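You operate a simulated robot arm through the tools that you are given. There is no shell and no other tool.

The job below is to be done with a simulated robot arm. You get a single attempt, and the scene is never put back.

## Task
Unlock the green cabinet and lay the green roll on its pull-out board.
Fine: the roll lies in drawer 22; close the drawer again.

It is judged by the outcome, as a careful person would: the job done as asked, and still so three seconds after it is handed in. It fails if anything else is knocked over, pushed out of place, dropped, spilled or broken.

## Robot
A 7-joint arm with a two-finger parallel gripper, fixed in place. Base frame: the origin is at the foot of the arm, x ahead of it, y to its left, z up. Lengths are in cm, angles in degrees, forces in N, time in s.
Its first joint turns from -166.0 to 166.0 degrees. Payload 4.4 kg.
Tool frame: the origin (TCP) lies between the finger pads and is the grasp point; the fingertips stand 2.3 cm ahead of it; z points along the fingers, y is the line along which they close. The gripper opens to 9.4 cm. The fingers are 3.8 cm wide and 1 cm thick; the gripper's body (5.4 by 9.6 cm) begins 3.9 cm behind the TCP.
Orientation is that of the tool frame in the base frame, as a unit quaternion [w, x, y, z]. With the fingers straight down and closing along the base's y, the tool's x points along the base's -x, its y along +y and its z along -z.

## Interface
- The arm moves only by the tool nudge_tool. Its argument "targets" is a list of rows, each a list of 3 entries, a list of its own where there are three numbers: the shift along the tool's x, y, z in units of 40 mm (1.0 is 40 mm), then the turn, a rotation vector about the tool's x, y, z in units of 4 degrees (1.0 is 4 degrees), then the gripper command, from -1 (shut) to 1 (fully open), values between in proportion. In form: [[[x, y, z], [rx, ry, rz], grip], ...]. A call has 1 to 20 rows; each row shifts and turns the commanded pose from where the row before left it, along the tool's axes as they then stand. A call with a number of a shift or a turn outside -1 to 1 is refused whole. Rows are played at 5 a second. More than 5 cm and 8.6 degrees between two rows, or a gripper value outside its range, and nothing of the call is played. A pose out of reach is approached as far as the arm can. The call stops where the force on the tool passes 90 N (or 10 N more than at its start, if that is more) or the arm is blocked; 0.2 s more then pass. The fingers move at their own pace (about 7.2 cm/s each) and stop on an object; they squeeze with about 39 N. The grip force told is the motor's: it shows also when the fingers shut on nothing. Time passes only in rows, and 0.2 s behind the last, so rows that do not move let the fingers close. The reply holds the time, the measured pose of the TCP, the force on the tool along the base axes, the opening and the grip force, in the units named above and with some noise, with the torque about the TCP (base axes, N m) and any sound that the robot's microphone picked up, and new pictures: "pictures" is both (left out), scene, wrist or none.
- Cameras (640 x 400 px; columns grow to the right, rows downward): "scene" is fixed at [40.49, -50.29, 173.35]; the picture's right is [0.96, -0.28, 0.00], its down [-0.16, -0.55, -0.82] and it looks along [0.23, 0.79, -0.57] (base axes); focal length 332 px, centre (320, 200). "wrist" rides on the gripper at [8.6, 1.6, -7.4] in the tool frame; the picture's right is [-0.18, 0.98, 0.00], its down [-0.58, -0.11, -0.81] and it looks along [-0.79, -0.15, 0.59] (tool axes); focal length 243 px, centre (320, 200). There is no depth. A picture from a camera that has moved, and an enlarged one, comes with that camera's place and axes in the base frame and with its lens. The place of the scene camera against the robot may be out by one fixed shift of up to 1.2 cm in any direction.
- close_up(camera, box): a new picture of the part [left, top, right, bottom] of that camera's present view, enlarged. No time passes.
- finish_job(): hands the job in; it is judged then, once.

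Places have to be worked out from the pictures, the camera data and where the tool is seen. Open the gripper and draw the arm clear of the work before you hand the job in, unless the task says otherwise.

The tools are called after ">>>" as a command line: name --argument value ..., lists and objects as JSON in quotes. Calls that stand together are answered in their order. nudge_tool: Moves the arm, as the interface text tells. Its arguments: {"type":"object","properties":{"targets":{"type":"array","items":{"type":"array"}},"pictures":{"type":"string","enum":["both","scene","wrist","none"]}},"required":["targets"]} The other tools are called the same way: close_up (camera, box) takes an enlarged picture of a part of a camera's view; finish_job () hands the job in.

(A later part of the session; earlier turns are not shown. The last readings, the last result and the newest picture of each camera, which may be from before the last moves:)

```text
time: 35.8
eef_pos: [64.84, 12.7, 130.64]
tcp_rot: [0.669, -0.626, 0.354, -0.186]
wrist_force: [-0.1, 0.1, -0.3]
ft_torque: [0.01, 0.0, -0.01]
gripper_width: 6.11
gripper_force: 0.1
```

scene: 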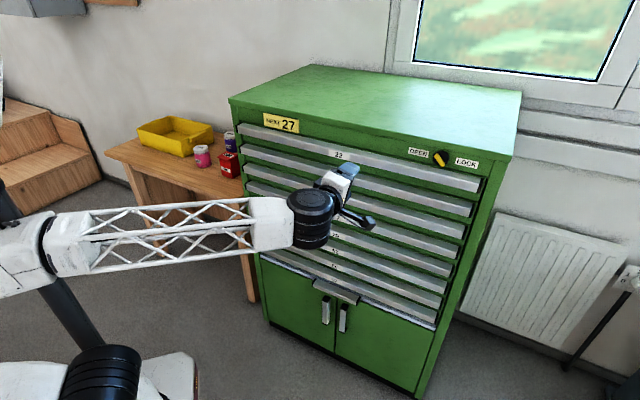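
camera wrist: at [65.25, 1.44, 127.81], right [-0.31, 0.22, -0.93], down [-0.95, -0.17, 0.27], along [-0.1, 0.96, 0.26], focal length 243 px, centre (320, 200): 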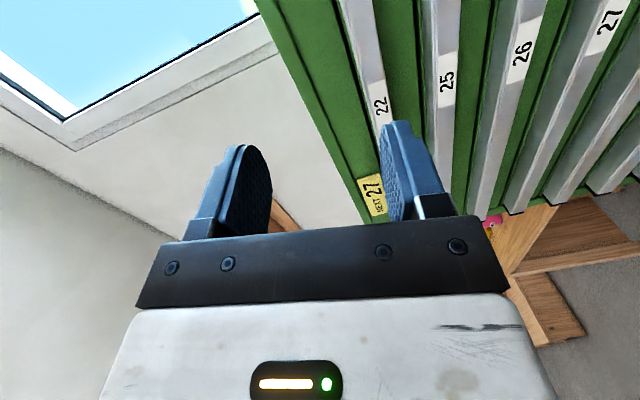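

The commanded pose re-bases each call. I roll the other way (toward +90°), backing off slightly for room.

>>> nudge_tool --targets '[[[0, 0, 0], [0, 0, 1], 0.3], [[0, 0, 0], [0, 0, 1], 0.3], [[0, 0, 0], [0, 0, 1], 0.3], [[0, 0, 0], [0, 0, 1], 0.3], [[0, 0, 0], [0, 0, 1], 0.3], [[0, 0, 0], [0, 0, 1], 0.3], [[0, 0, 0], [0, 0, 1], 0.3], [[0, 0, 0], [0, 0, 1], 0.3], [[0, 0, 0], [0, 0, 1], 0.3], [[0, 0, 0], [0, 0, 1], 0.3], [[0, 0, 0], [0, 0, 1], 0.3], [[0, 0, 0], [0, 0, 1], 0.3], [[0, 0, 0], [0, 0, 1], 0.3], [[0, 0, 0], [0, 0, 1], 0.3], [[0, 0, 0], [0, 0, 1], 0.3], [[0, 0, 0], [0, 0, 1], 0.3], [[0, 0, 0], [0, 0, 1], 0.3], [[0, 0, 0], [0, 0, 1], 0.3], [[0, 0, 0], [0, 0, 1], 0.3], [[0, 0, 0], [0, 0, 1], 0.3]]' --pictures "none"

>>> nudge_tool --targets '[[[0, 0, 0], [0, 0, 1], 0.3], [[0, 0, 0], [0, 0, 1], 0.3], [[0, 0, 0], [0, 0, 1], 0.3], [[0, 0, 0], [0, 0, 1], 0.3], [[0, 0, 0], [0, 0, 1], 0.3], [[0, 0, 0], [0, 0, 1], 0.3], [[0, 0, 0], [0, 0, 1], 0.3], [[0, 0, 0], [0, 0, 1], 0.3], [[0, 0, 0], [0, 0, 1], 0.3], [[0, 0, 0], [0, 0, 1], 0.3], [[0, 0, 0], [0, 0, 1], 0.3], [[0, 0, 0], [0, 0, 1], 0.3], [[0, 0, 0], [0, 0, 1], 0.3], [[0, 0, 0], [0, 0, 1], 0.3], [[0, 0, 0], [0, 0, 1], 0.3], [[0, 0, 0], [0, 0, 1], 0.3], [[0, 0, 0], [0, 0, 1], 0.3], [[0, 0, 0], [0, 0, 1], 0.3], [[0, 0, 0], [0, 0, 1], 0.3], [[0, 0, 0], [0, 0, 1], 0.3]]'

```text
time: 40.0
eef_pos: [64.73, 12.53, 130.66]
tcp_rot: [0.632, -0.252, 0.674, 0.288]
wrist_force: [-0.4, 0.1, -0.2]
ft_torque: [-0.04, 0.01, -0.02]
gripper_width: 6.12
gripper_force: 0.1
```

```text
time: 44.2
eef_pos: [64.65, 12.47, 130.73]
tcp_rot: [0.298, 0.238, 0.679, 0.627]
wrist_force: [-0.2, 0.8, 0.3]
ft_torque: [-0.01, -0.01, -0.04]
gripper_width: 6.13
gripper_force: 0.1
camera wrist: at [53.29, 13.46, 131.62], right [0.08, -0.03, 1.0], down [-0.15, -0.99, -0.02], along [0.98, -0.15, -0.09], focal length 243 px, centre (320, 200)
```

scene: 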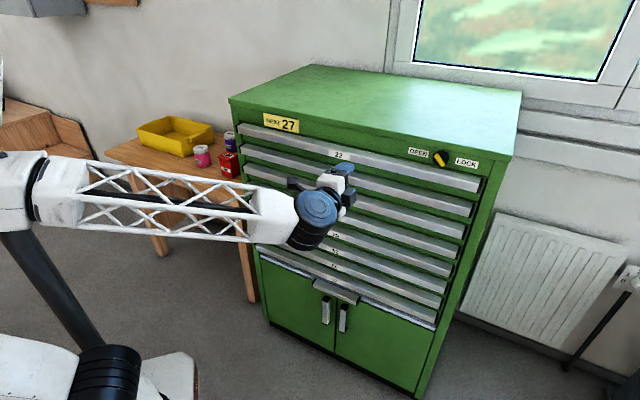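
wrist: 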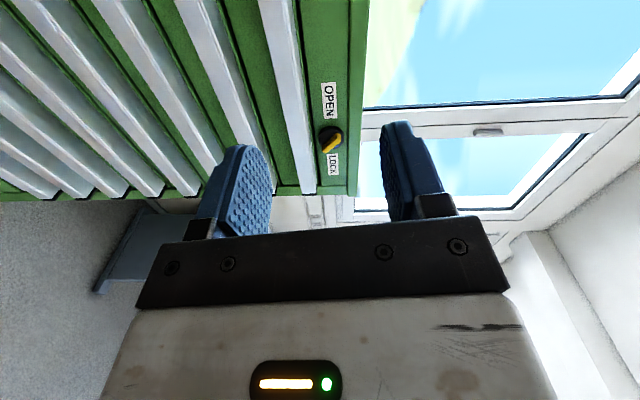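

Roll near +90° works. I square up the orientation and descend to view the board handle from the left.

>>> nudge_tool --targets '[[[0, 0, 0], [-0.25, -0.05, 0.77], 0.3], [[0, 0, 0], [-0.25, -0.05, 0.77], 0.3], [[0.3, -1, 0], [0, 0, 0], 0.3], [[0.3, -1, 0], [0, 0, 0], 0.3], [[0.3, -1, 0], [0, 0, 0], 0.3], [[0.3, -1, 0], [0, 0, 0], 0.3], [[0.3, -1, 0], [0, 0, 0], 0.3], [[0.3, -1, 0], [0, 0, 0], 0.3], [[0.3, -1, 0], [0, 0, 0], 0.3], [[0.3, -1, 0], [0, 0, 0], 0.3], [[0.3, -1, 0], [0, 0, 0], 0.3], [[0.3, -1, 0], [0, 0, 0], 0.3], [[0.3, -1, 0], [0, 0, 0], 0.3], [[0.3, -1, 0], [0, 0, 0], 0.3], [[0.3, -1, 0], [0, 0, 0], 0.3], [[0.3, -1, 0], [0, 0, 0], 0.3]]'

>>> close_up --camera "wrist" --box '[100, 0, 500, 230]'

```text
time: 47.6
eef_pos: [52.78, 24.24, 74.44]
tcp_rot: [0.271, 0.272, 0.652, 0.654]
wrist_force: [0.8, 0.1, -0.4]
ft_torque: [0.02, -0.01, -0.04]
gripper_width: 6.1
gripper_force: 0.0
camera wrist: at [41.44, 25.2, 76.25], right [0.13, -0.13, 0.98], down [-0.16, -0.98, -0.11], along [0.98, -0.14, -0.15], focal length 243 px, centre (320, 200)
```

scene: 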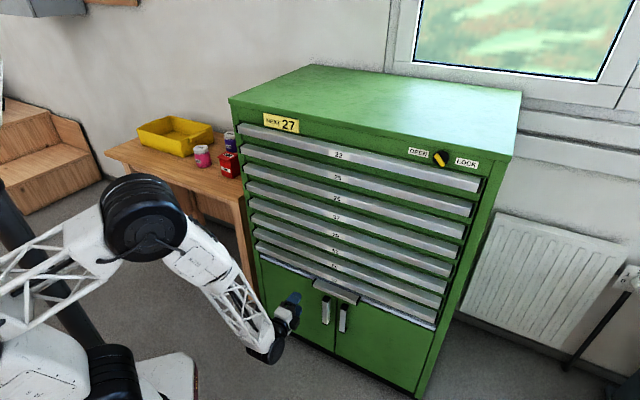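
wrist: 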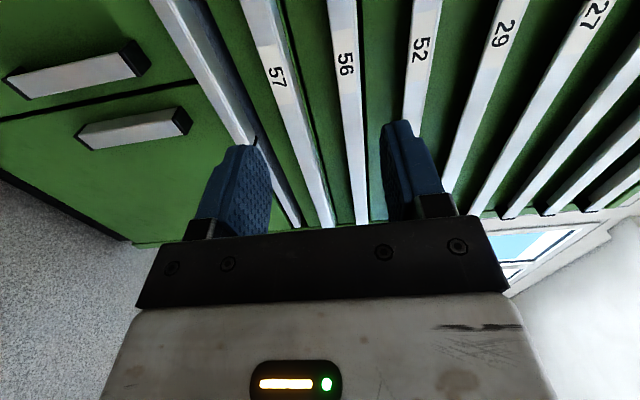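

```text
1.60 times, centred on (300, 115) of wrist
camera zoom: at [41.44, 25.2, 76.25], right [0.13, -0.13, 0.98], down [-0.16, -0.98, -0.11], along [0.98, -0.14, -0.15], focal length 388 px, centre (352, 336)
```

zoom: 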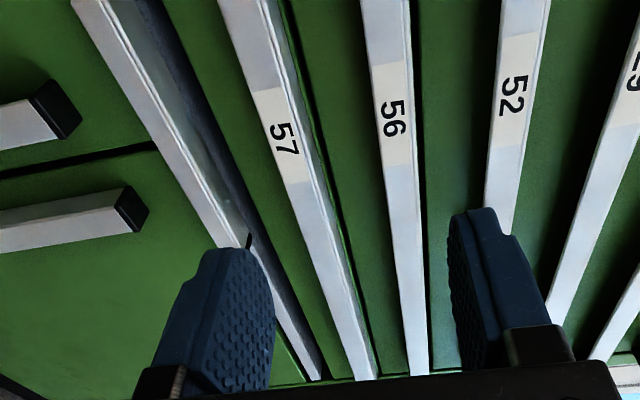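

The board handle is the grey bar just below drawer 57, partly hidden by a finger. I shift left, up and back for a clearer view.

>>> nudge_tool --targets '[[[0.7, 0.5, -0.4], [0, 0, 0], 0.3], [[0.7, 0.5, -0.4], [0, 0, 0], 0.3], [[0.6, 0.5, -0.2], [0, 0, 0], 0.3]]' --pictures "wrist"

>>> close_up --camera "wrist" --box '[100, 0, 420, 200]'

>>> close_up --camera "scene" --box '[270, 250, 400, 331]'

```text
time: 48.4
eef_pos: [44.29, 27.22, 80.54]
tcp_rot: [0.271, 0.273, 0.653, 0.652]
wrist_force: [0.1, -0.2, 0.4]
ft_torque: [-0.02, -0.01, -0.02]
gripper_width: 6.13
gripper_force: 0.0
camera wrist: at [32.99, 28.04, 82.2], right [0.13, -0.13, 0.98], down [-0.16, -0.98, -0.11], along [0.98, -0.14, -0.15], focal length 243 px, centre (320, 200)
```

wrist: 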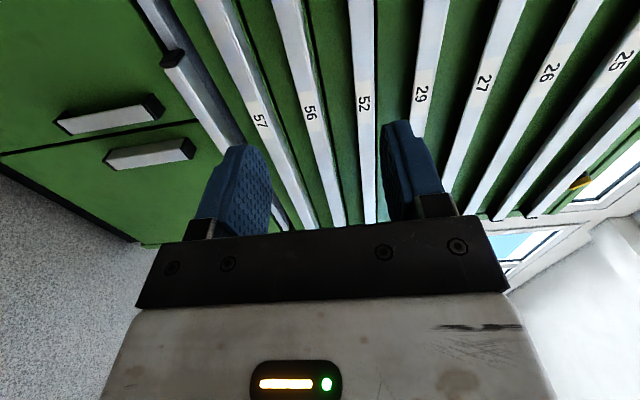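

```text
2.00 times, centred on (260, 100) of wrist
camera zoom: at [32.99, 28.04, 82.2], right [0.13, -0.13, 0.98], down [-0.16, -0.98, -0.11], along [0.98, -0.14, -0.15], focal length 485 px, centre (440, 400)
```

zoom: 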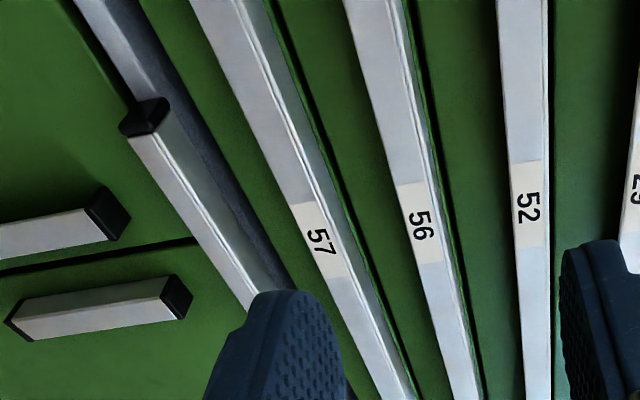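

```text
4.92 times, centred on (335, 290) of scene
camera zoom: at [40.49, -50.29, 173.35], right [0.96, -0.28, 0.0], down [-0.16, -0.55, -0.82], along [0.23, 0.79, -0.57], focal length 1632 px, centre (246, -246)
```

zoom: 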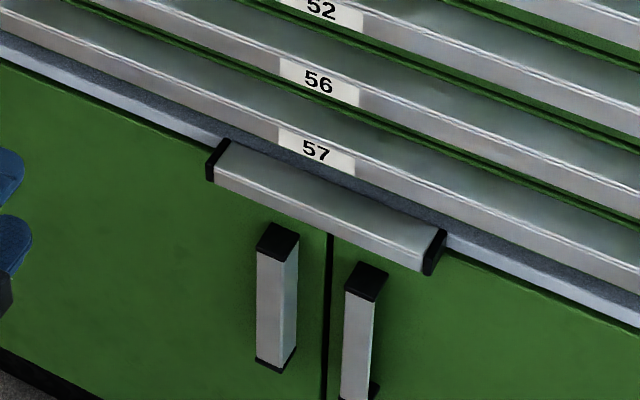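

The board handle is a box bar about 20 cm wide (b≈16–36) at z≈61–64. I approach its centre to a standoff to check height.

>>> nudge_tool --targets '[[[-0.59, -0.79, 0.3], [0, 0, 0], 0.06], [[-0.59, -0.79, 0.3], [0, 0, 0], 0.06], [[-0.59, -0.79, 0.4], [0, 0, 0], 0.06], [[-0.59, -0.79, 0.5], [0, 0, 0], 0.06], [[-0.59, -0.79, 0.5], [0, 0, 0], 0.06], [[-0.59, -0.79, 0.5], [0, 0, 0], 0.06], [[0, 0, 0.5], [0, 0, 0], 0.06]]'

>>> close_up --camera "wrist" --box '[180, 0, 500, 200]'

>>> close_up --camera "scene" --box '[240, 230, 400, 330]'

```text
time: 50.0
eef_pos: [62.8, 25.88, 61.75]
tcp_rot: [0.271, 0.273, 0.653, 0.653]
wrist_force: [0.7, -0.6, 0.3]
ft_torque: [-0.02, 0.0, 0.01]
gripper_width: 4.99
gripper_force: 0.0
camera wrist: at [51.45, 26.73, 63.39], right [0.13, -0.13, 0.98], down [-0.16, -0.98, -0.11], along [0.98, -0.14, -0.15], focal length 243 px, centre (320, 200)
```

scene: 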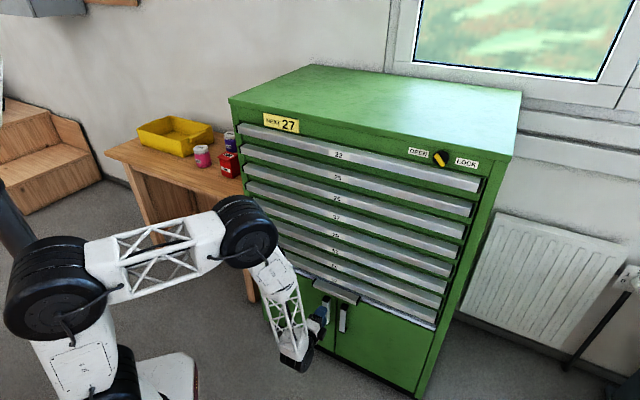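
wrist: 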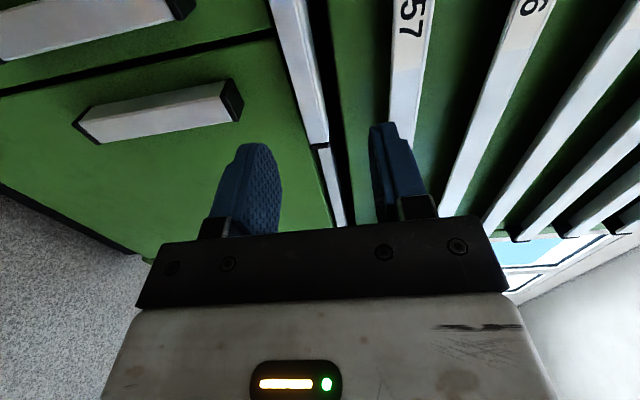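

```text
2.00 times, centred on (340, 100) of wrist
camera zoom: at [51.45, 26.73, 63.39], right [0.13, -0.13, 0.98], down [-0.16, -0.98, -0.11], along [0.98, -0.14, -0.15], focal length 485 px, centre (280, 400)
```

zoom: 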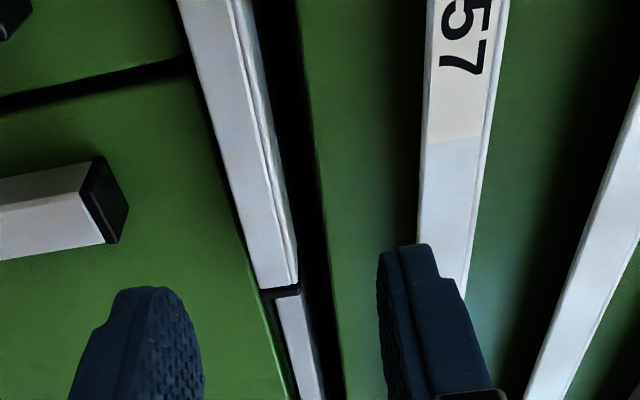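

```text
4.00 times, centred on (320, 280) of scene
camera zoom: at [40.49, -50.29, 173.35], right [0.96, -0.28, 0.0], down [-0.16, -0.55, -0.82], along [0.23, 0.79, -0.57], focal length 1326 px, centre (320, -120)
```

zoom: 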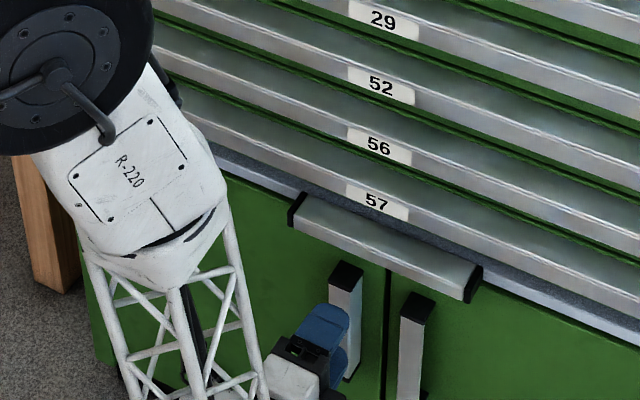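

Triangulated from two wrist views: handle front at forward distance ≈76.3, z≈59–60.6, centre b≈25. I lower 2 cm, narrow the opening to 4 cm, and advance most of the way.

>>> nudge_tool --targets '[[[0.22, -0.49, 0], [0, 0, 0], -0.15], [[0, 0, 0.7], [0, 0, 0], -0.15], [[0, 0, 0.7], [0, 0, 0], -0.15], [[0, 0, 0.7], [0, 0, 0], -0.15], [[0, 0, 0], [0, 0, 0], -0.15]]'

>>> close_up --camera "wrist" --box '[180, 40, 500, 240]'

```text
time: 51.2
eef_pos: [68.18, 32.34, 59.67]
tcp_rot: [0.271, 0.271, 0.653, 0.653]
wrist_force: [-0.1, -0.6, 0.8]
ft_torque: [0.0, 0.02, 0.02]
gripper_width: 3.99
gripper_force: 0.1
camera wrist: at [56.98, 33.31, 61.35], right [0.13, -0.13, 0.98], down [-0.16, -0.98, -0.11], along [0.98, -0.14, -0.15], focal length 243 px, centre (320, 200)
```

scene: 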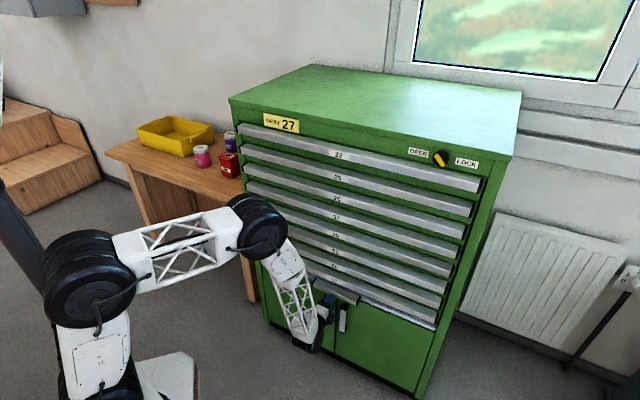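
wrist: 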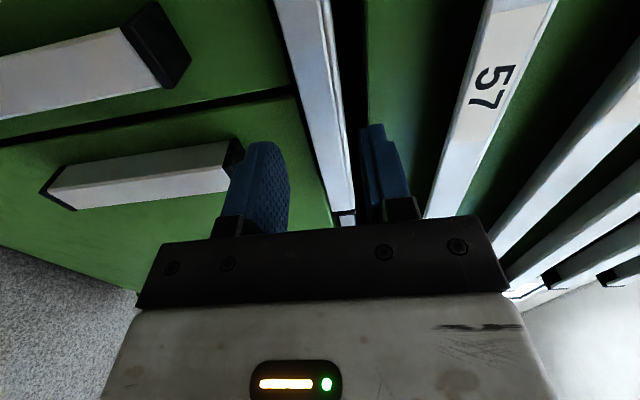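

```text
2.00 times, centred on (340, 140) of wrist
camera zoom: at [56.98, 33.31, 61.35], right [0.13, -0.13, 0.98], down [-0.16, -0.98, -0.11], along [0.98, -0.14, -0.15], focal length 485 px, centre (280, 320)
```

zoom: 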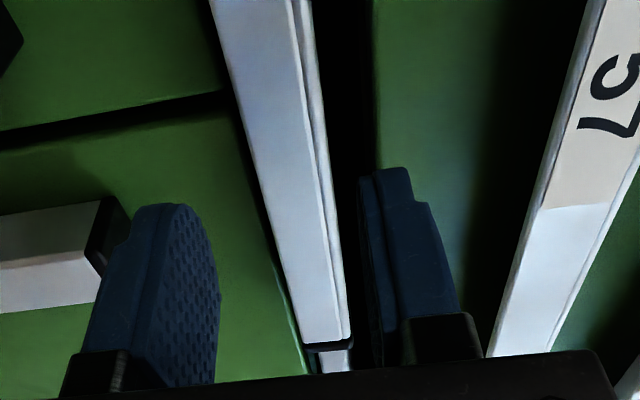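

The handle is centred between the fingers. Advancing onto it and closing.

>>> nudge_tool --targets '[[[0, 0, 0.5], [0, 0, 0], -0.15], [[0, 0, 0.4], [0, 0, 0], -0.15], [[0, 0, 0.25], [0, 0, 0], -0.15], [[0, 0, 0], [0, 0, 0], -1], [[0, 0, 0], [0, 0, 0], -1], [[0, 0, 0], [0, 0, 0], -1], [[0, 0, 0], [0, 0, 0], -1]]' --pictures "wrist"

>>> close_up --camera "wrist" --box '[180, 40, 500, 240]'

```text
time: 52.8
eef_pos: [71.53, 35.61, 59.98]
tcp_rot: [0.271, 0.27, 0.652, 0.654]
wrist_force: [-19.6, -1.8, 73.8]
ft_torque: [-0.01, -1.01, 0.31]
gripper_width: 2.18
gripper_force: 45.4
camera wrist: at [60.24, 36.51, 61.61], right [0.13, -0.13, 0.98], down [-0.16, -0.98, -0.11], along [0.98, -0.14, -0.15], focal length 243 px, centre (320, 200)
```

wrist: 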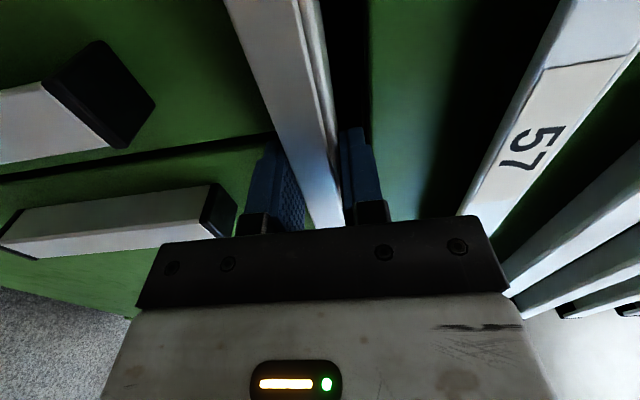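

```text
2.00 times, centred on (340, 140) of wrist
camera zoom: at [60.24, 36.51, 61.61], right [0.13, -0.13, 0.98], down [-0.16, -0.98, -0.11], along [0.98, -0.14, -0.15], focal length 485 px, centre (280, 320)
```

zoom: 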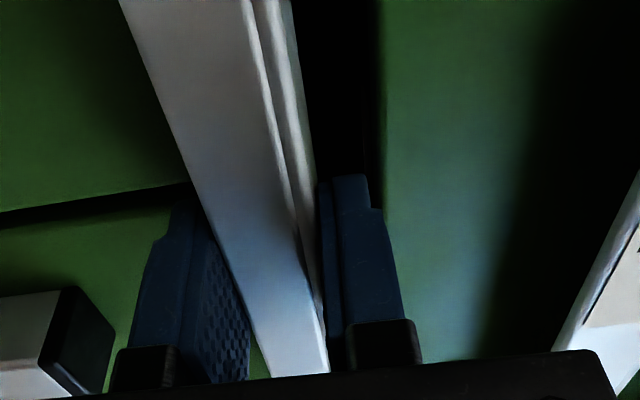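

Gripped at 2.18 cm, but the handle pushes up with 74 N: it's ~2–3 mm higher than my tool. I adjust up and then begin pulling slowly.

>>> nudge_tool --targets '[[[0, 0.05, 0], [0, 0, 0], -1], [[0, 0, 0], [0, 0, 0], -1], [[0, 0, 0], [0, 0, 0], -1]]' --pictures "none"

```text
time: 53.6
eef_pos: [71.46, 35.53, 60.05]
tcp_rot: [0.272, 0.272, 0.652, 0.653]
wrist_force: [3.9, 1.2, 55.9]
ft_torque: [-0.29, -1.13, 1.02]
gripper_width: 2.2
gripper_force: 45.0
```

>>> nudge_tool --targets '[[[0, 0.05, 0], [0, 0, 0], -1], [[0, 0.04, 0], [0, 0, 0], -1], [[0, 0, -0.15], [0, 0, 0], -1], [[0, 0, -0.2], [0, 0, 0], -1], [[0, 0, 0], [0, 0, 0], -1]]' --pictures "wrist"

```text
time: 54.8
eef_pos: [70.31, 34.4, 59.92]
tcp_rot: [0.269, 0.274, 0.655, 0.651]
wrist_force: [24.9, -27.8, -37.6]
ft_torque: [-0.88, -1.8, -0.3]
gripper_width: 2.2
gripper_force: 45.1
camera wrist: at [58.9, 35.36, 61.74], right [0.14, -0.13, 0.98], down [-0.16, -0.98, -0.11], along [0.98, -0.15, -0.15], focal length 243 px, centre (320, 200)
```

wrist: 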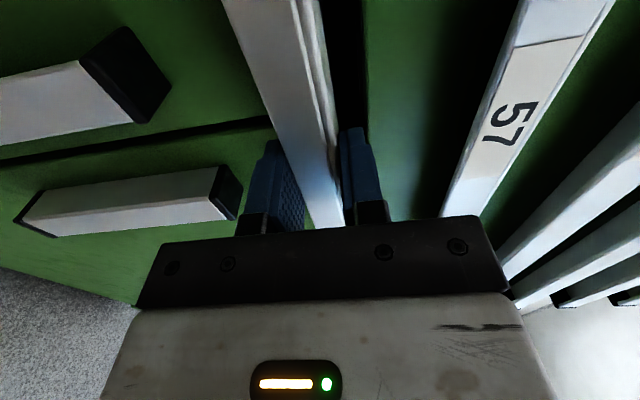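

The board is sliding with the handle. I correct slightly (down, right) and continue pulling in modest steps.

>>> nudge_tool --targets '[[[-0.025, -0.03, 0], [0, 0, 0], -1], [[0, 0, -0.3], [0, 0, 0], -1], [[0, 0, -0.4], [0, 0, 0], -1], [[0, 0, -0.4], [0, 0, 0], -1], [[0, 0, 0], [0, 0, 0], -1]]' --pictures "none"

```text
time: 56.0
eef_pos: [67.06, 31.25, 59.87]
tcp_rot: [0.27, 0.272, 0.654, 0.652]
wrist_force: [-1.9, 1.2, -50.5]
ft_torque: [-1.01, -1.47, 0.71]
gripper_width: 2.19
gripper_force: 45.8
```

Lateral force is gone; z force −50 N so I go down ~1.5 mm and continue pulling.

>>> nudge_tool --targets '[[[0, -0.035, -0.2], [0, 0, 0], -1], [[0, 0, -0.5], [0, 0, 0], -1], [[0, 0, -0.5], [0, 0, 0], -1], [[0, 0, -0.5], [0, 0, 0], -1], [[0, 0, -0.5], [0, 0, 0], -1], [[0, 0, 0], [0, 0, 0], -1]]' --pictures "both"

```text
time: 57.4
eef_pos: [61.09, 25.13, 60.04]
tcp_rot: [0.271, 0.271, 0.653, 0.653]
wrist_force: [-22.8, 24.1, -10.5]
ft_torque: [-0.53, -1.05, -0.44]
gripper_width: 2.19
gripper_force: 45.3
camera wrist: at [49.72, 26.01, 61.67], right [0.13, -0.13, 0.98], down [-0.16, -0.98, -0.11], along [0.98, -0.14, -0.15], focal length 243 px, centre (320, 200)
```

scene: 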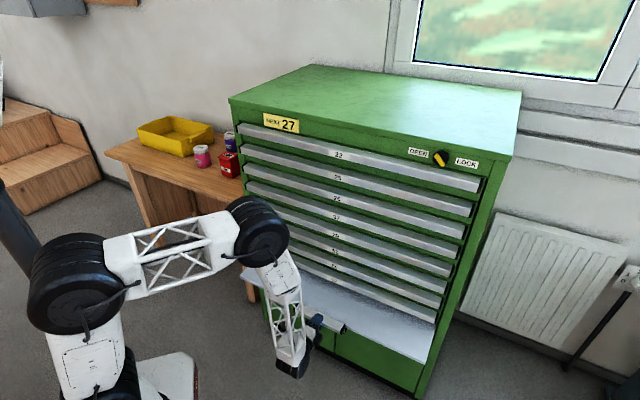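
wrist: 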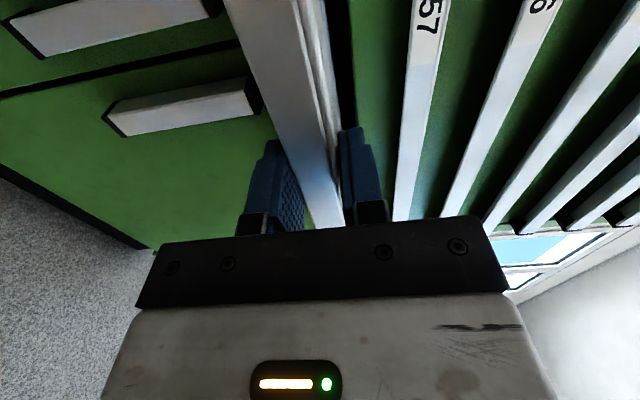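

Board is out ~15 cm. Continuing pulling to about 30 cm.

>>> nudge_tool --targets '[[[0.025, 0, -0.3], [0, 0, 0], -1], [[0, 0, -0.5], [0, 0, 0], -1], [[0, 0, -0.5], [0, 0, 0], -1], [[0, 0, -0.5], [0, 0, 0], -1], [[0, 0, -0.5], [0, 0, 0], -1], [[0, 0, 0], [0, 0, 0], -1]]' --pictures "scene"

```text
time: 58.8
eef_pos: [54.5, 18.78, 60.05]
tcp_rot: [0.271, 0.272, 0.653, 0.653]
wrist_force: [27.7, -26.4, -37.1]
ft_torque: [-0.63, -0.73, -0.13]
gripper_width: 2.18
gripper_force: 45.0
```

scene: 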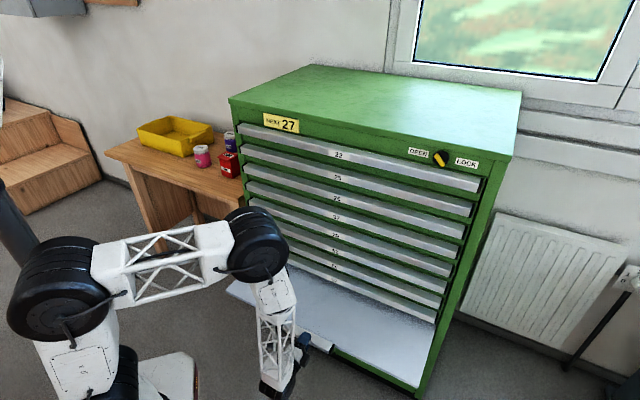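

About 24 cm out. A further ~8 cm, watching for the end stop.

>>> nudge_tool --targets '[[[-0.02, -0.02, -0.3], [0, 0, 0], -1], [[0, 0, -0.4], [0, 0, 0], -1], [[0, 0, -0.4], [0, 0, 0], -1], [[0, 0, -0.4], [0, 0, 0], -1], [[0, 0, -0.4], [0, 0, 0], -1], [[0, 0, 0], [0, 0, 0], -1]]' --pictures "scene"

```text
time: 59.9
eef_pos: [50.14, 14.37, 60.01]
tcp_rot: [0.268, 0.269, 0.655, 0.653]
wrist_force: [12.5, 35.6, -22.2]
ft_torque: [0.26, -0.17, 0.31]
gripper_width: 2.21
gripper_force: 44.9
stopped in row 5: the force on the tool passed its limit at 178 N (the readings are from after the stop); the commanded pose is now the measured one
```

scene: 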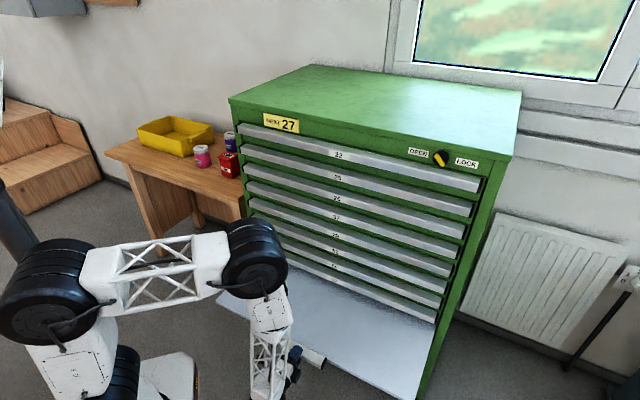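

End stop reached with the board ~30 cm out. Releasing, backing off, and rising to drawer 22 height.

>>> nudge_tool --targets '[[[0, 0, 0.03], [0, 0, 0], -0.15], [[0, 0, 0], [0, 0, 0], -0.15], [[0, 0, -0.5], [0, 0, 0], -0.15], [[0, 0, -0.7], [0, 0, 0], -0.15], [[0, 0, -0.6], [0, 0, 0], -0.15], [[0, 0.6, -0.2], [0, 0, 0], -0.15], [[0, 1, 0], [0, 0, 0], -0.15], [[0, 1, 0], [0, 0, 0], -0.15], [[0, 1, 0], [0, 0, 0], -0.15], [[0, 1, 0], [0, 0, 0], -0.15], [[0, 1, 0], [0, 0, 0], -0.15], [[0, 1, 0], [0, 0, 0], -0.15], [[0, 1, 0], [0, 0, 0], -0.15], [[0, 1, 0], [0, 0, 0], -0.15], [[0, 1, 0], [0, 0, 0], -0.15], [[0, 1, 0], [0, 0, 0], -0.15]]'

```text
time: 63.3
eef_pos: [44.78, 8.87, 102.36]
tcp_rot: [0.269, 0.27, 0.654, 0.654]
wrist_force: [-1.1, 0.3, -0.6]
ft_torque: [-0.02, 0.0, 0.03]
gripper_width: 4.0
gripper_force: 0.1
camera wrist: at [33.42, 9.73, 104.01], right [0.13, -0.13, 0.98], down [-0.16, -0.98, -0.11], along [0.98, -0.14, -0.15], focal length 243 px, centre (320, 200)
```

scene: 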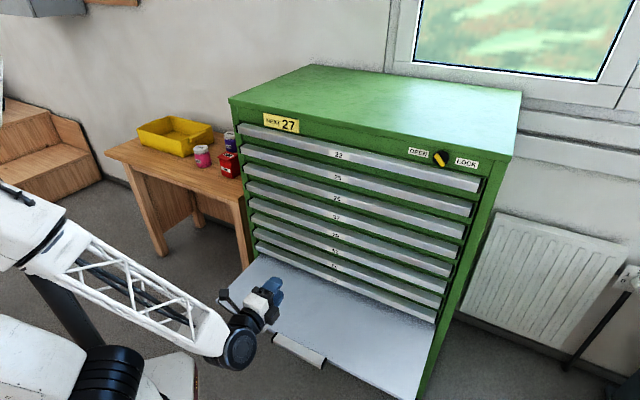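
wrist: 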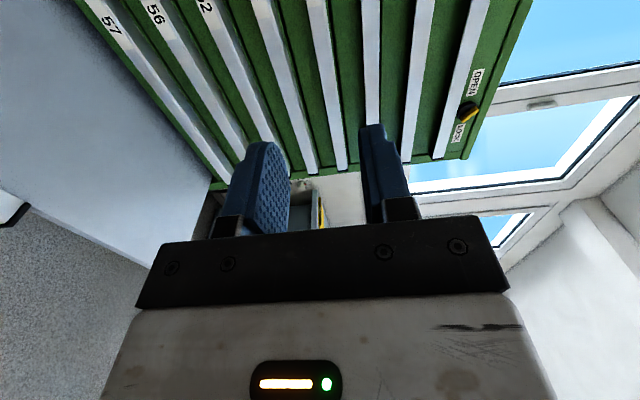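

Board stays out. Moving up and forward to a standoff in front of drawer 22's handle.

>>> nudge_tool --targets '[[[0, 1, 0.4], [0, 0, 0], 0.1], [[0, 1, 0.5], [0, 0, 0], 0.1], [[0, 1, 0.6], [0, 0, 0], 0.1], [[0, 1, 0.6], [0, 0, 0], 0.1], [[0, 1, 0.6], [0, 0, 0], 0.1], [[0, 0.95, 0.6], [0, 0, 0], 0.1], [[0, 0, 1], [0, 0, 0], 0.1], [[0, 0, 1], [0, 0, 0], 0.1], [[0, 0, 0.7], [0, 0, 0], 0.1]]'

>>> close_up --camera "wrist" --box '[180, 40, 500, 240]'

```text
time: 65.3
eef_pos: [61.57, 25.91, 126.23]
tcp_rot: [0.269, 0.271, 0.653, 0.654]
wrist_force: [-0.6, 0.7, 0.3]
ft_torque: [0.03, 0.02, 0.0]
gripper_width: 5.17
gripper_force: 0.2
camera wrist: at [50.08, 26.64, 127.9], right [0.13, -0.13, 0.98], down [-0.16, -0.98, -0.11], along [0.98, -0.14, -0.15], focal length 243 px, centre (320, 200)
```

scene: 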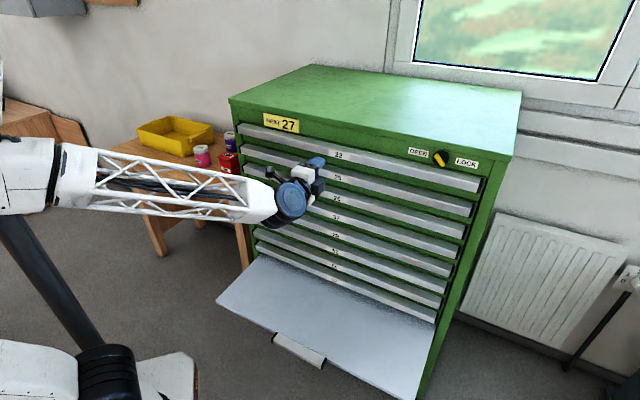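
wrist: 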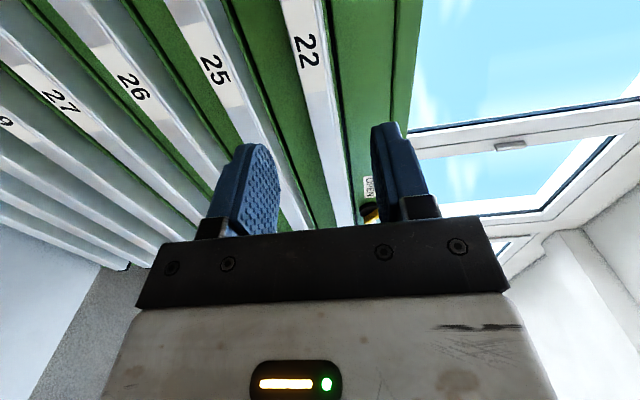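

```text
2.00 times, centred on (340, 140) of wrist
camera zoom: at [50.08, 26.64, 127.9], right [0.13, -0.13, 0.98], down [-0.16, -0.98, -0.11], along [0.98, -0.14, -0.15], focal length 485 px, centre (280, 320)
```

zoom: 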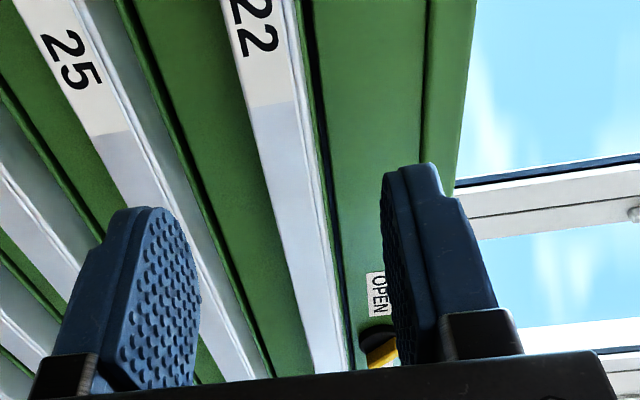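

Handle 22's lip spans z≈124.5–126.5. I lower 0.5 cm, and advance close to it.

>>> nudge_tool --targets '[[[0, -0.13, 0.6], [0, 0, 0], 0], [[0, 0, 0.7], [0, 0, 0], -0.1], [[0, 0, 0.6], [0, 0, 0], -0.1], [[0, 0, 0.5], [0, 0, 0], -0.1], [[0, 0, 0], [0, 0, 0], -0.1]]' --pictures "wrist"

>>> close_up --camera "wrist" --box '[180, 40, 500, 240]'

```text
time: 66.5
eef_pos: [68.25, 32.7, 125.73]
tcp_rot: [0.27, 0.27, 0.653, 0.654]
wrist_force: [-0.6, -1.4, -0.4]
ft_torque: [0.02, 0.01, 0.0]
gripper_width: 4.24
gripper_force: 0.0
camera wrist: at [56.86, 33.5, 127.36], right [0.13, -0.13, 0.98], down [-0.16, -0.98, -0.11], along [0.98, -0.14, -0.15], focal length 243 px, centre (320, 200)
```

wrist: 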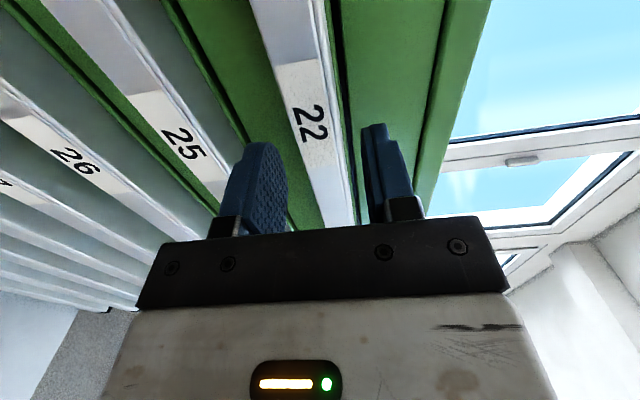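

```text
2.00 times, centred on (340, 140) of wrist
camera zoom: at [56.86, 33.5, 127.36], right [0.13, -0.13, 0.98], down [-0.16, -0.98, -0.11], along [0.98, -0.14, -0.15], focal length 485 px, centre (280, 320)
```

zoom: 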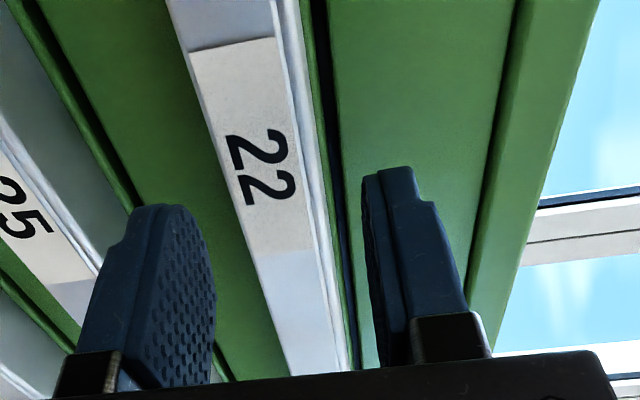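

The handle is slightly low relative to the axis; I lower 3 mm, advance, and close on it.

>>> nudge_tool --targets '[[[0, -0.075, 0.4], [0, 0, 0], -0.1], [[0, 0, 0.4], [0, 0, 0], -0.1], [[0, 0, 0.2], [0, 0, 0], -0.1], [[0, 0, 0], [0, 0, 0], -0.1], [[0, 0, 0], [0, 0, 0], -1], [[0, 0, 0], [0, 0, 0], -1], [[0, 0, 0], [0, 0, 0], -1]]' --pictures "wrist"

>>> close_up --camera "wrist" --box '[180, 40, 500, 240]'

```text
time: 68.1
eef_pos: [70.96, 35.48, 125.31]
tcp_rot: [0.27, 0.269, 0.653, 0.654]
wrist_force: [-0.3, 1.2, -1.6]
ft_torque: [-0.1, -0.3, -0.32]
gripper_width: 2.8
gripper_force: 44.5
camera wrist: at [59.67, 36.31, 127.06], right [0.13, -0.13, 0.98], down [-0.16, -0.98, -0.11], along [0.98, -0.14, -0.15], focal length 243 px, centre (320, 200)
```

wrist: 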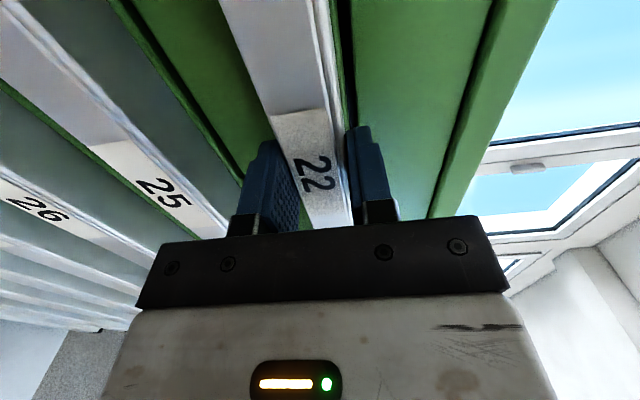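

```text
2.00 times, centred on (340, 140) of wrist
camera zoom: at [59.67, 36.31, 127.06], right [0.13, -0.13, 0.98], down [-0.16, -0.98, -0.11], along [0.98, -0.14, -0.15], focal length 485 px, centre (280, 320)
```

zoom: 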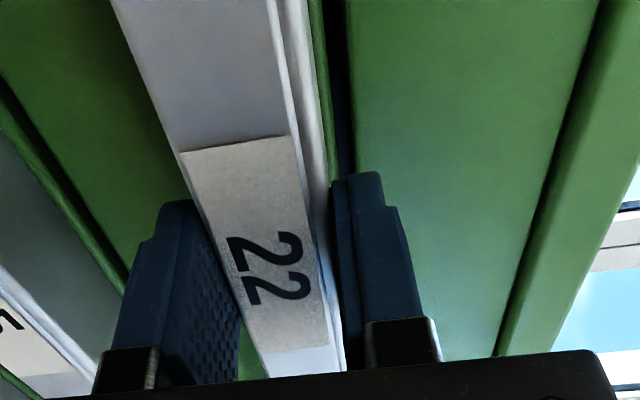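

Firm grip (2.8 cm) with negligible forces. Starting to pull drawer 22.

>>> nudge_tool --targets '[[[0, 0, -0.15], [0, 0, 0], -1], [[0, 0, -0.2], [0, 0, 0], -1], [[0, 0, -0.3], [0, 0, 0], -1], [[0, 0, 0], [0, 0, 0], -1]]' --pictures "wrist"

```text
time: 69.1
eef_pos: [69.14, 33.71, 125.38]
tcp_rot: [0.27, 0.269, 0.653, 0.654]
wrist_force: [-5.3, 5.4, -0.9]
ft_torque: [0.42, -0.06, -0.16]
gripper_width: 2.79
gripper_force: 45.0
camera wrist: at [57.83, 34.45, 127.05], right [0.13, -0.13, 0.98], down [-0.16, -0.98, -0.11], along [0.98, -0.14, -0.15], focal length 243 px, centre (320, 200)
```

wrist: 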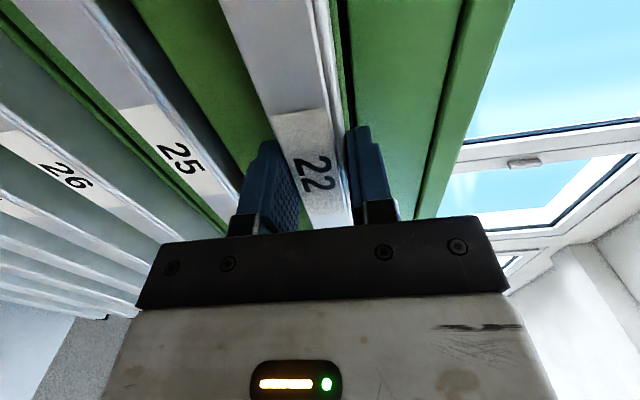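

Drawer 22 slides freely (unlocked). Continuing to pull ~14 cm smoothly.

>>> nudge_tool --targets '[[[0, 0, -0.3], [0, 0, 0], -1], [[0, 0, -0.5], [0, 0, 0], -1], [[0, 0, -0.5], [0, 0, 0], -1], [[0, 0, -0.5], [0, 0, 0], -1], [[0, 0, -0.5], [0, 0, 0], -1], [[0, 0, -0.5], [0, 0, 0], -1], [[0, 0, -0.4], [0, 0, 0], -1], [[0, 0, -0.2], [0, 0, 0], -1], [[0, 0, 0], [0, 0, 0], -1]]'

>>> close_up --camera "scene" --box '[220, 90, 500, 265]'

```text
time: 71.1
eef_pos: [59.66, 23.99, 125.4]
tcp_rot: [0.269, 0.27, 0.654, 0.654]
wrist_force: [-30.2, 29.0, 0.5]
ft_torque: [0.25, -0.06, 0.53]
gripper_width: 2.78
gripper_force: 45.0
camera wrist: at [48.29, 24.83, 127.05], right [0.13, -0.13, 0.98], down [-0.16, -0.98, -0.11], along [0.98, -0.14, -0.15], focal length 243 px, centre (320, 200)
```

scene: 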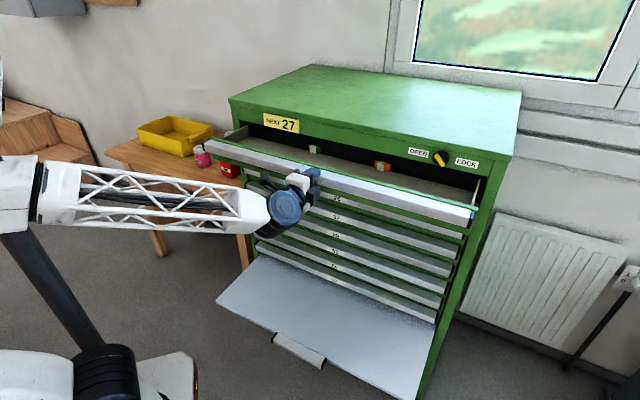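
wrist: 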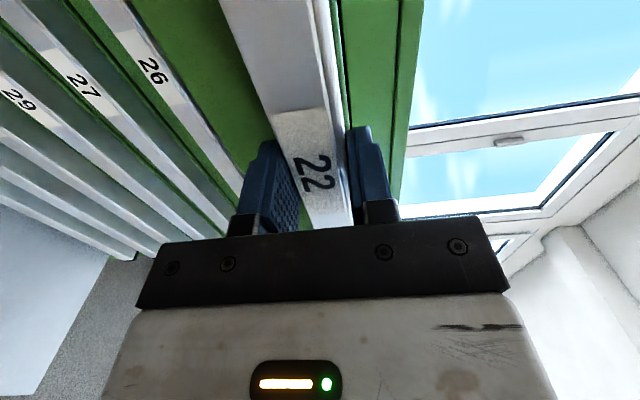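

```text
2.29 times, centred on (360, 178) of scene
camera zoom: at [40.49, -50.29, 173.35], right [0.96, -0.28, 0.0], down [-0.16, -0.55, -0.82], along [0.23, 0.79, -0.57], focal length 758 px, centre (229, 251)
```

zoom: 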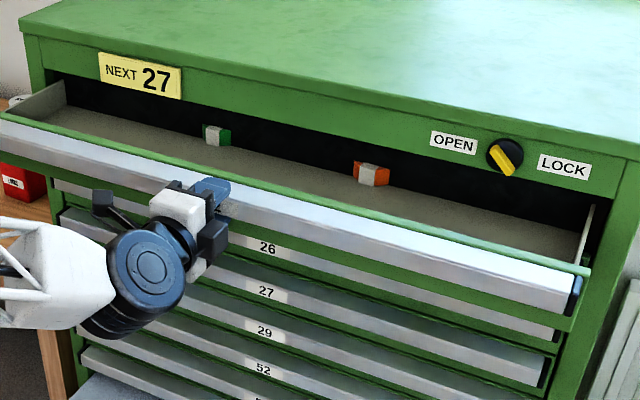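

The drawer opens; it contains a green roll (left) and an orange one. I need it further out so the green roll clears the cabinet top; pulling on.

>>> nudge_tool --targets '[[[0.03, 0, -0.3], [0, 0, 0], -1], [[0, 0, -0.5], [0, 0, 0], -1], [[0, 0, -0.5], [0, 0, 0], -1], [[0, 0, -0.5], [0, 0, 0], -1], [[0, 0, -0.5], [0, 0, 0], -1], [[0, 0, -0.4], [0, 0, 0], -1], [[0, 0, -0.2], [0, 0, 0], -1], [[0, 0, 0], [0, 0, 0], -1]]' --pictures "scene"

>>> close_up --camera "scene" --box '[200, 100, 480, 275]'

```text
time: 72.9
eef_pos: [51.44, 15.79, 125.35]
tcp_rot: [0.269, 0.272, 0.653, 0.653]
wrist_force: [-9.2, 8.2, -24.6]
ft_torque: [-0.67, -0.86, -1.02]
gripper_width: 2.76
gripper_force: 45.1
```

scene: 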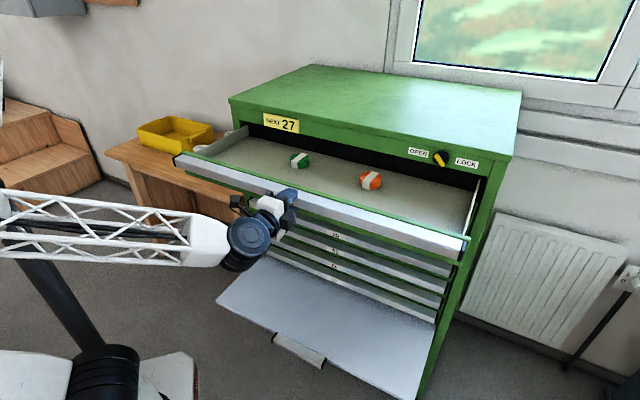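

```text
2.29 times, centred on (340, 188) of scene
camera zoom: at [40.49, -50.29, 173.35], right [0.96, -0.28, 0.0], down [-0.16, -0.55, -0.82], along [0.23, 0.79, -0.57], focal length 758 px, centre (274, 229)
```

zoom: 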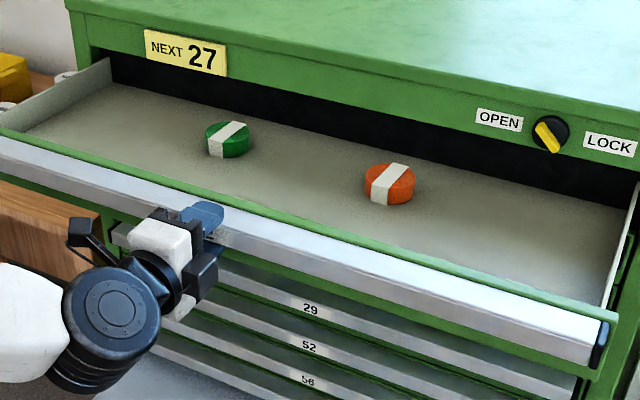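

Both rolls are flat discs with a white band; the green one is at about forward 70, b 15. I pull 3 cm more for clearance, then release and back off.

>>> nudge_tool --targets '[[[0, 0, -0.25], [0, 0, 0], -1], [[0, 0, -0.25], [0, 0, 0], -1], [[0, 0, -0.2], [0, 0, 0], -1], [[0, 0, 0], [0, 0, 0], -1]]' --pictures "none"

```text
time: 73.9
eef_pos: [49.49, 13.87, 125.44]
tcp_rot: [0.269, 0.27, 0.654, 0.654]
wrist_force: [-9.0, 9.4, -21.7]
ft_torque: [-0.11, 0.16, -0.54]
gripper_width: 2.79
gripper_force: 45.0
```

Drawer is out ~29 cm. Releasing, backing away 8 cm, and rising.

>>> nudge_tool --targets '[[[0, 0, 0], [0, 0, 0], 0], [[0, 0, 0], [0, 0, 0], 0.1], [[0, 0, -0.4], [0, 0, 0], 0.1], [[0, 0, -0.6], [0, 0, 0], 0.1], [[0, 0, -0.7], [0, 0, 0], 0.1], [[0, 0, -0.4], [0, 0, 0], 0.1], [[0, 0.8, 0], [0, 0, 0], 0.1], [[0, 1, 0], [0, 0, 0], 0.5], [[0, 1, 0], [0, 0, 0], 1], [[0, 1, 0], [0, 0, 0], 1], [[0, 1, 0], [0, 0, 0], 1], [[0, 1, 0], [0, 0, 0], 1]]' --pictures "scene"

>>> nudge_tool --targets '[[[0, 0, 0], [1, 0, 0], 1], [[0, 0, 0], [1, 0, 0], 1], [[0, 0, 0], [1, 0, 0], 1], [[0, 0, 0], [1, 0, 0], 1], [[0, 0, 0], [1, 0, 0], 1], [[0, 0, 0], [1, 0, 0], 1], [[0, 0, 0], [1, 0, 0], 1], [[0, 0, 0], [1, 0, 0], 1], [[0, 0, 0], [1, 0, 0], 1], [[0, 0, 0], [1, 0, 0], 1], [[0, 0, 0], [1, 0, 0], 1], [[0, 0, 0], [1, 0, 0], 1], [[0, 0, 0], [1, 0, 0], 1], [[0, 0, 0], [1, 0, 0], 1]]'

```text
time: 76.5
eef_pos: [43.77, 7.9, 148.44]
tcp_rot: [0.269, 0.27, 0.653, 0.655]
wrist_force: [0.8, -0.6, 0.2]
ft_torque: [-0.03, 0.0, -0.01]
gripper_width: 9.39
gripper_force: 0.0
```

scene: 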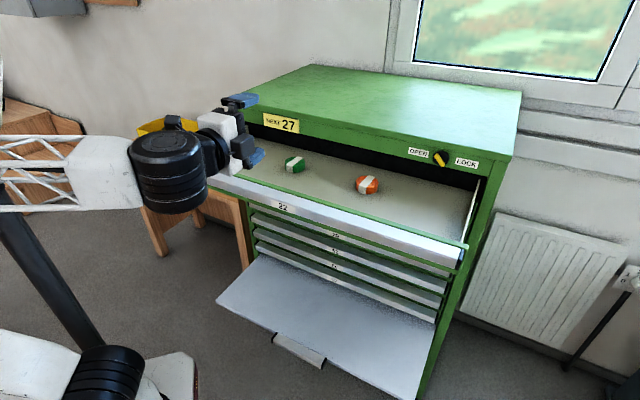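

```text
time: 79.5
eef_pos: [43.52, 7.95, 148.74]
tcp_rot: [0.111, 0.364, 0.885, 0.269]
wrist_force: [-0.9, 0.8, -1.0]
ft_torque: [0.01, 0.0, 0.02]
gripper_width: 9.42
gripper_force: 0.0
camera wrist: at [35.46, 11.98, 155.74], right [0.71, 0.45, 0.55], down [0.03, -0.79, 0.61], along [0.71, -0.41, -0.57], focal length 243 px, centre (320, 200)
```

scene: 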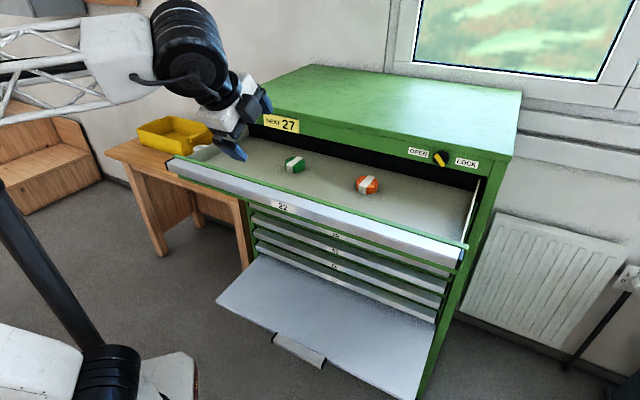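
wrist: 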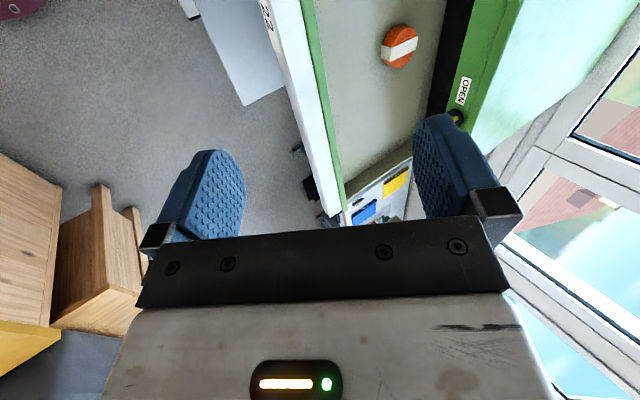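

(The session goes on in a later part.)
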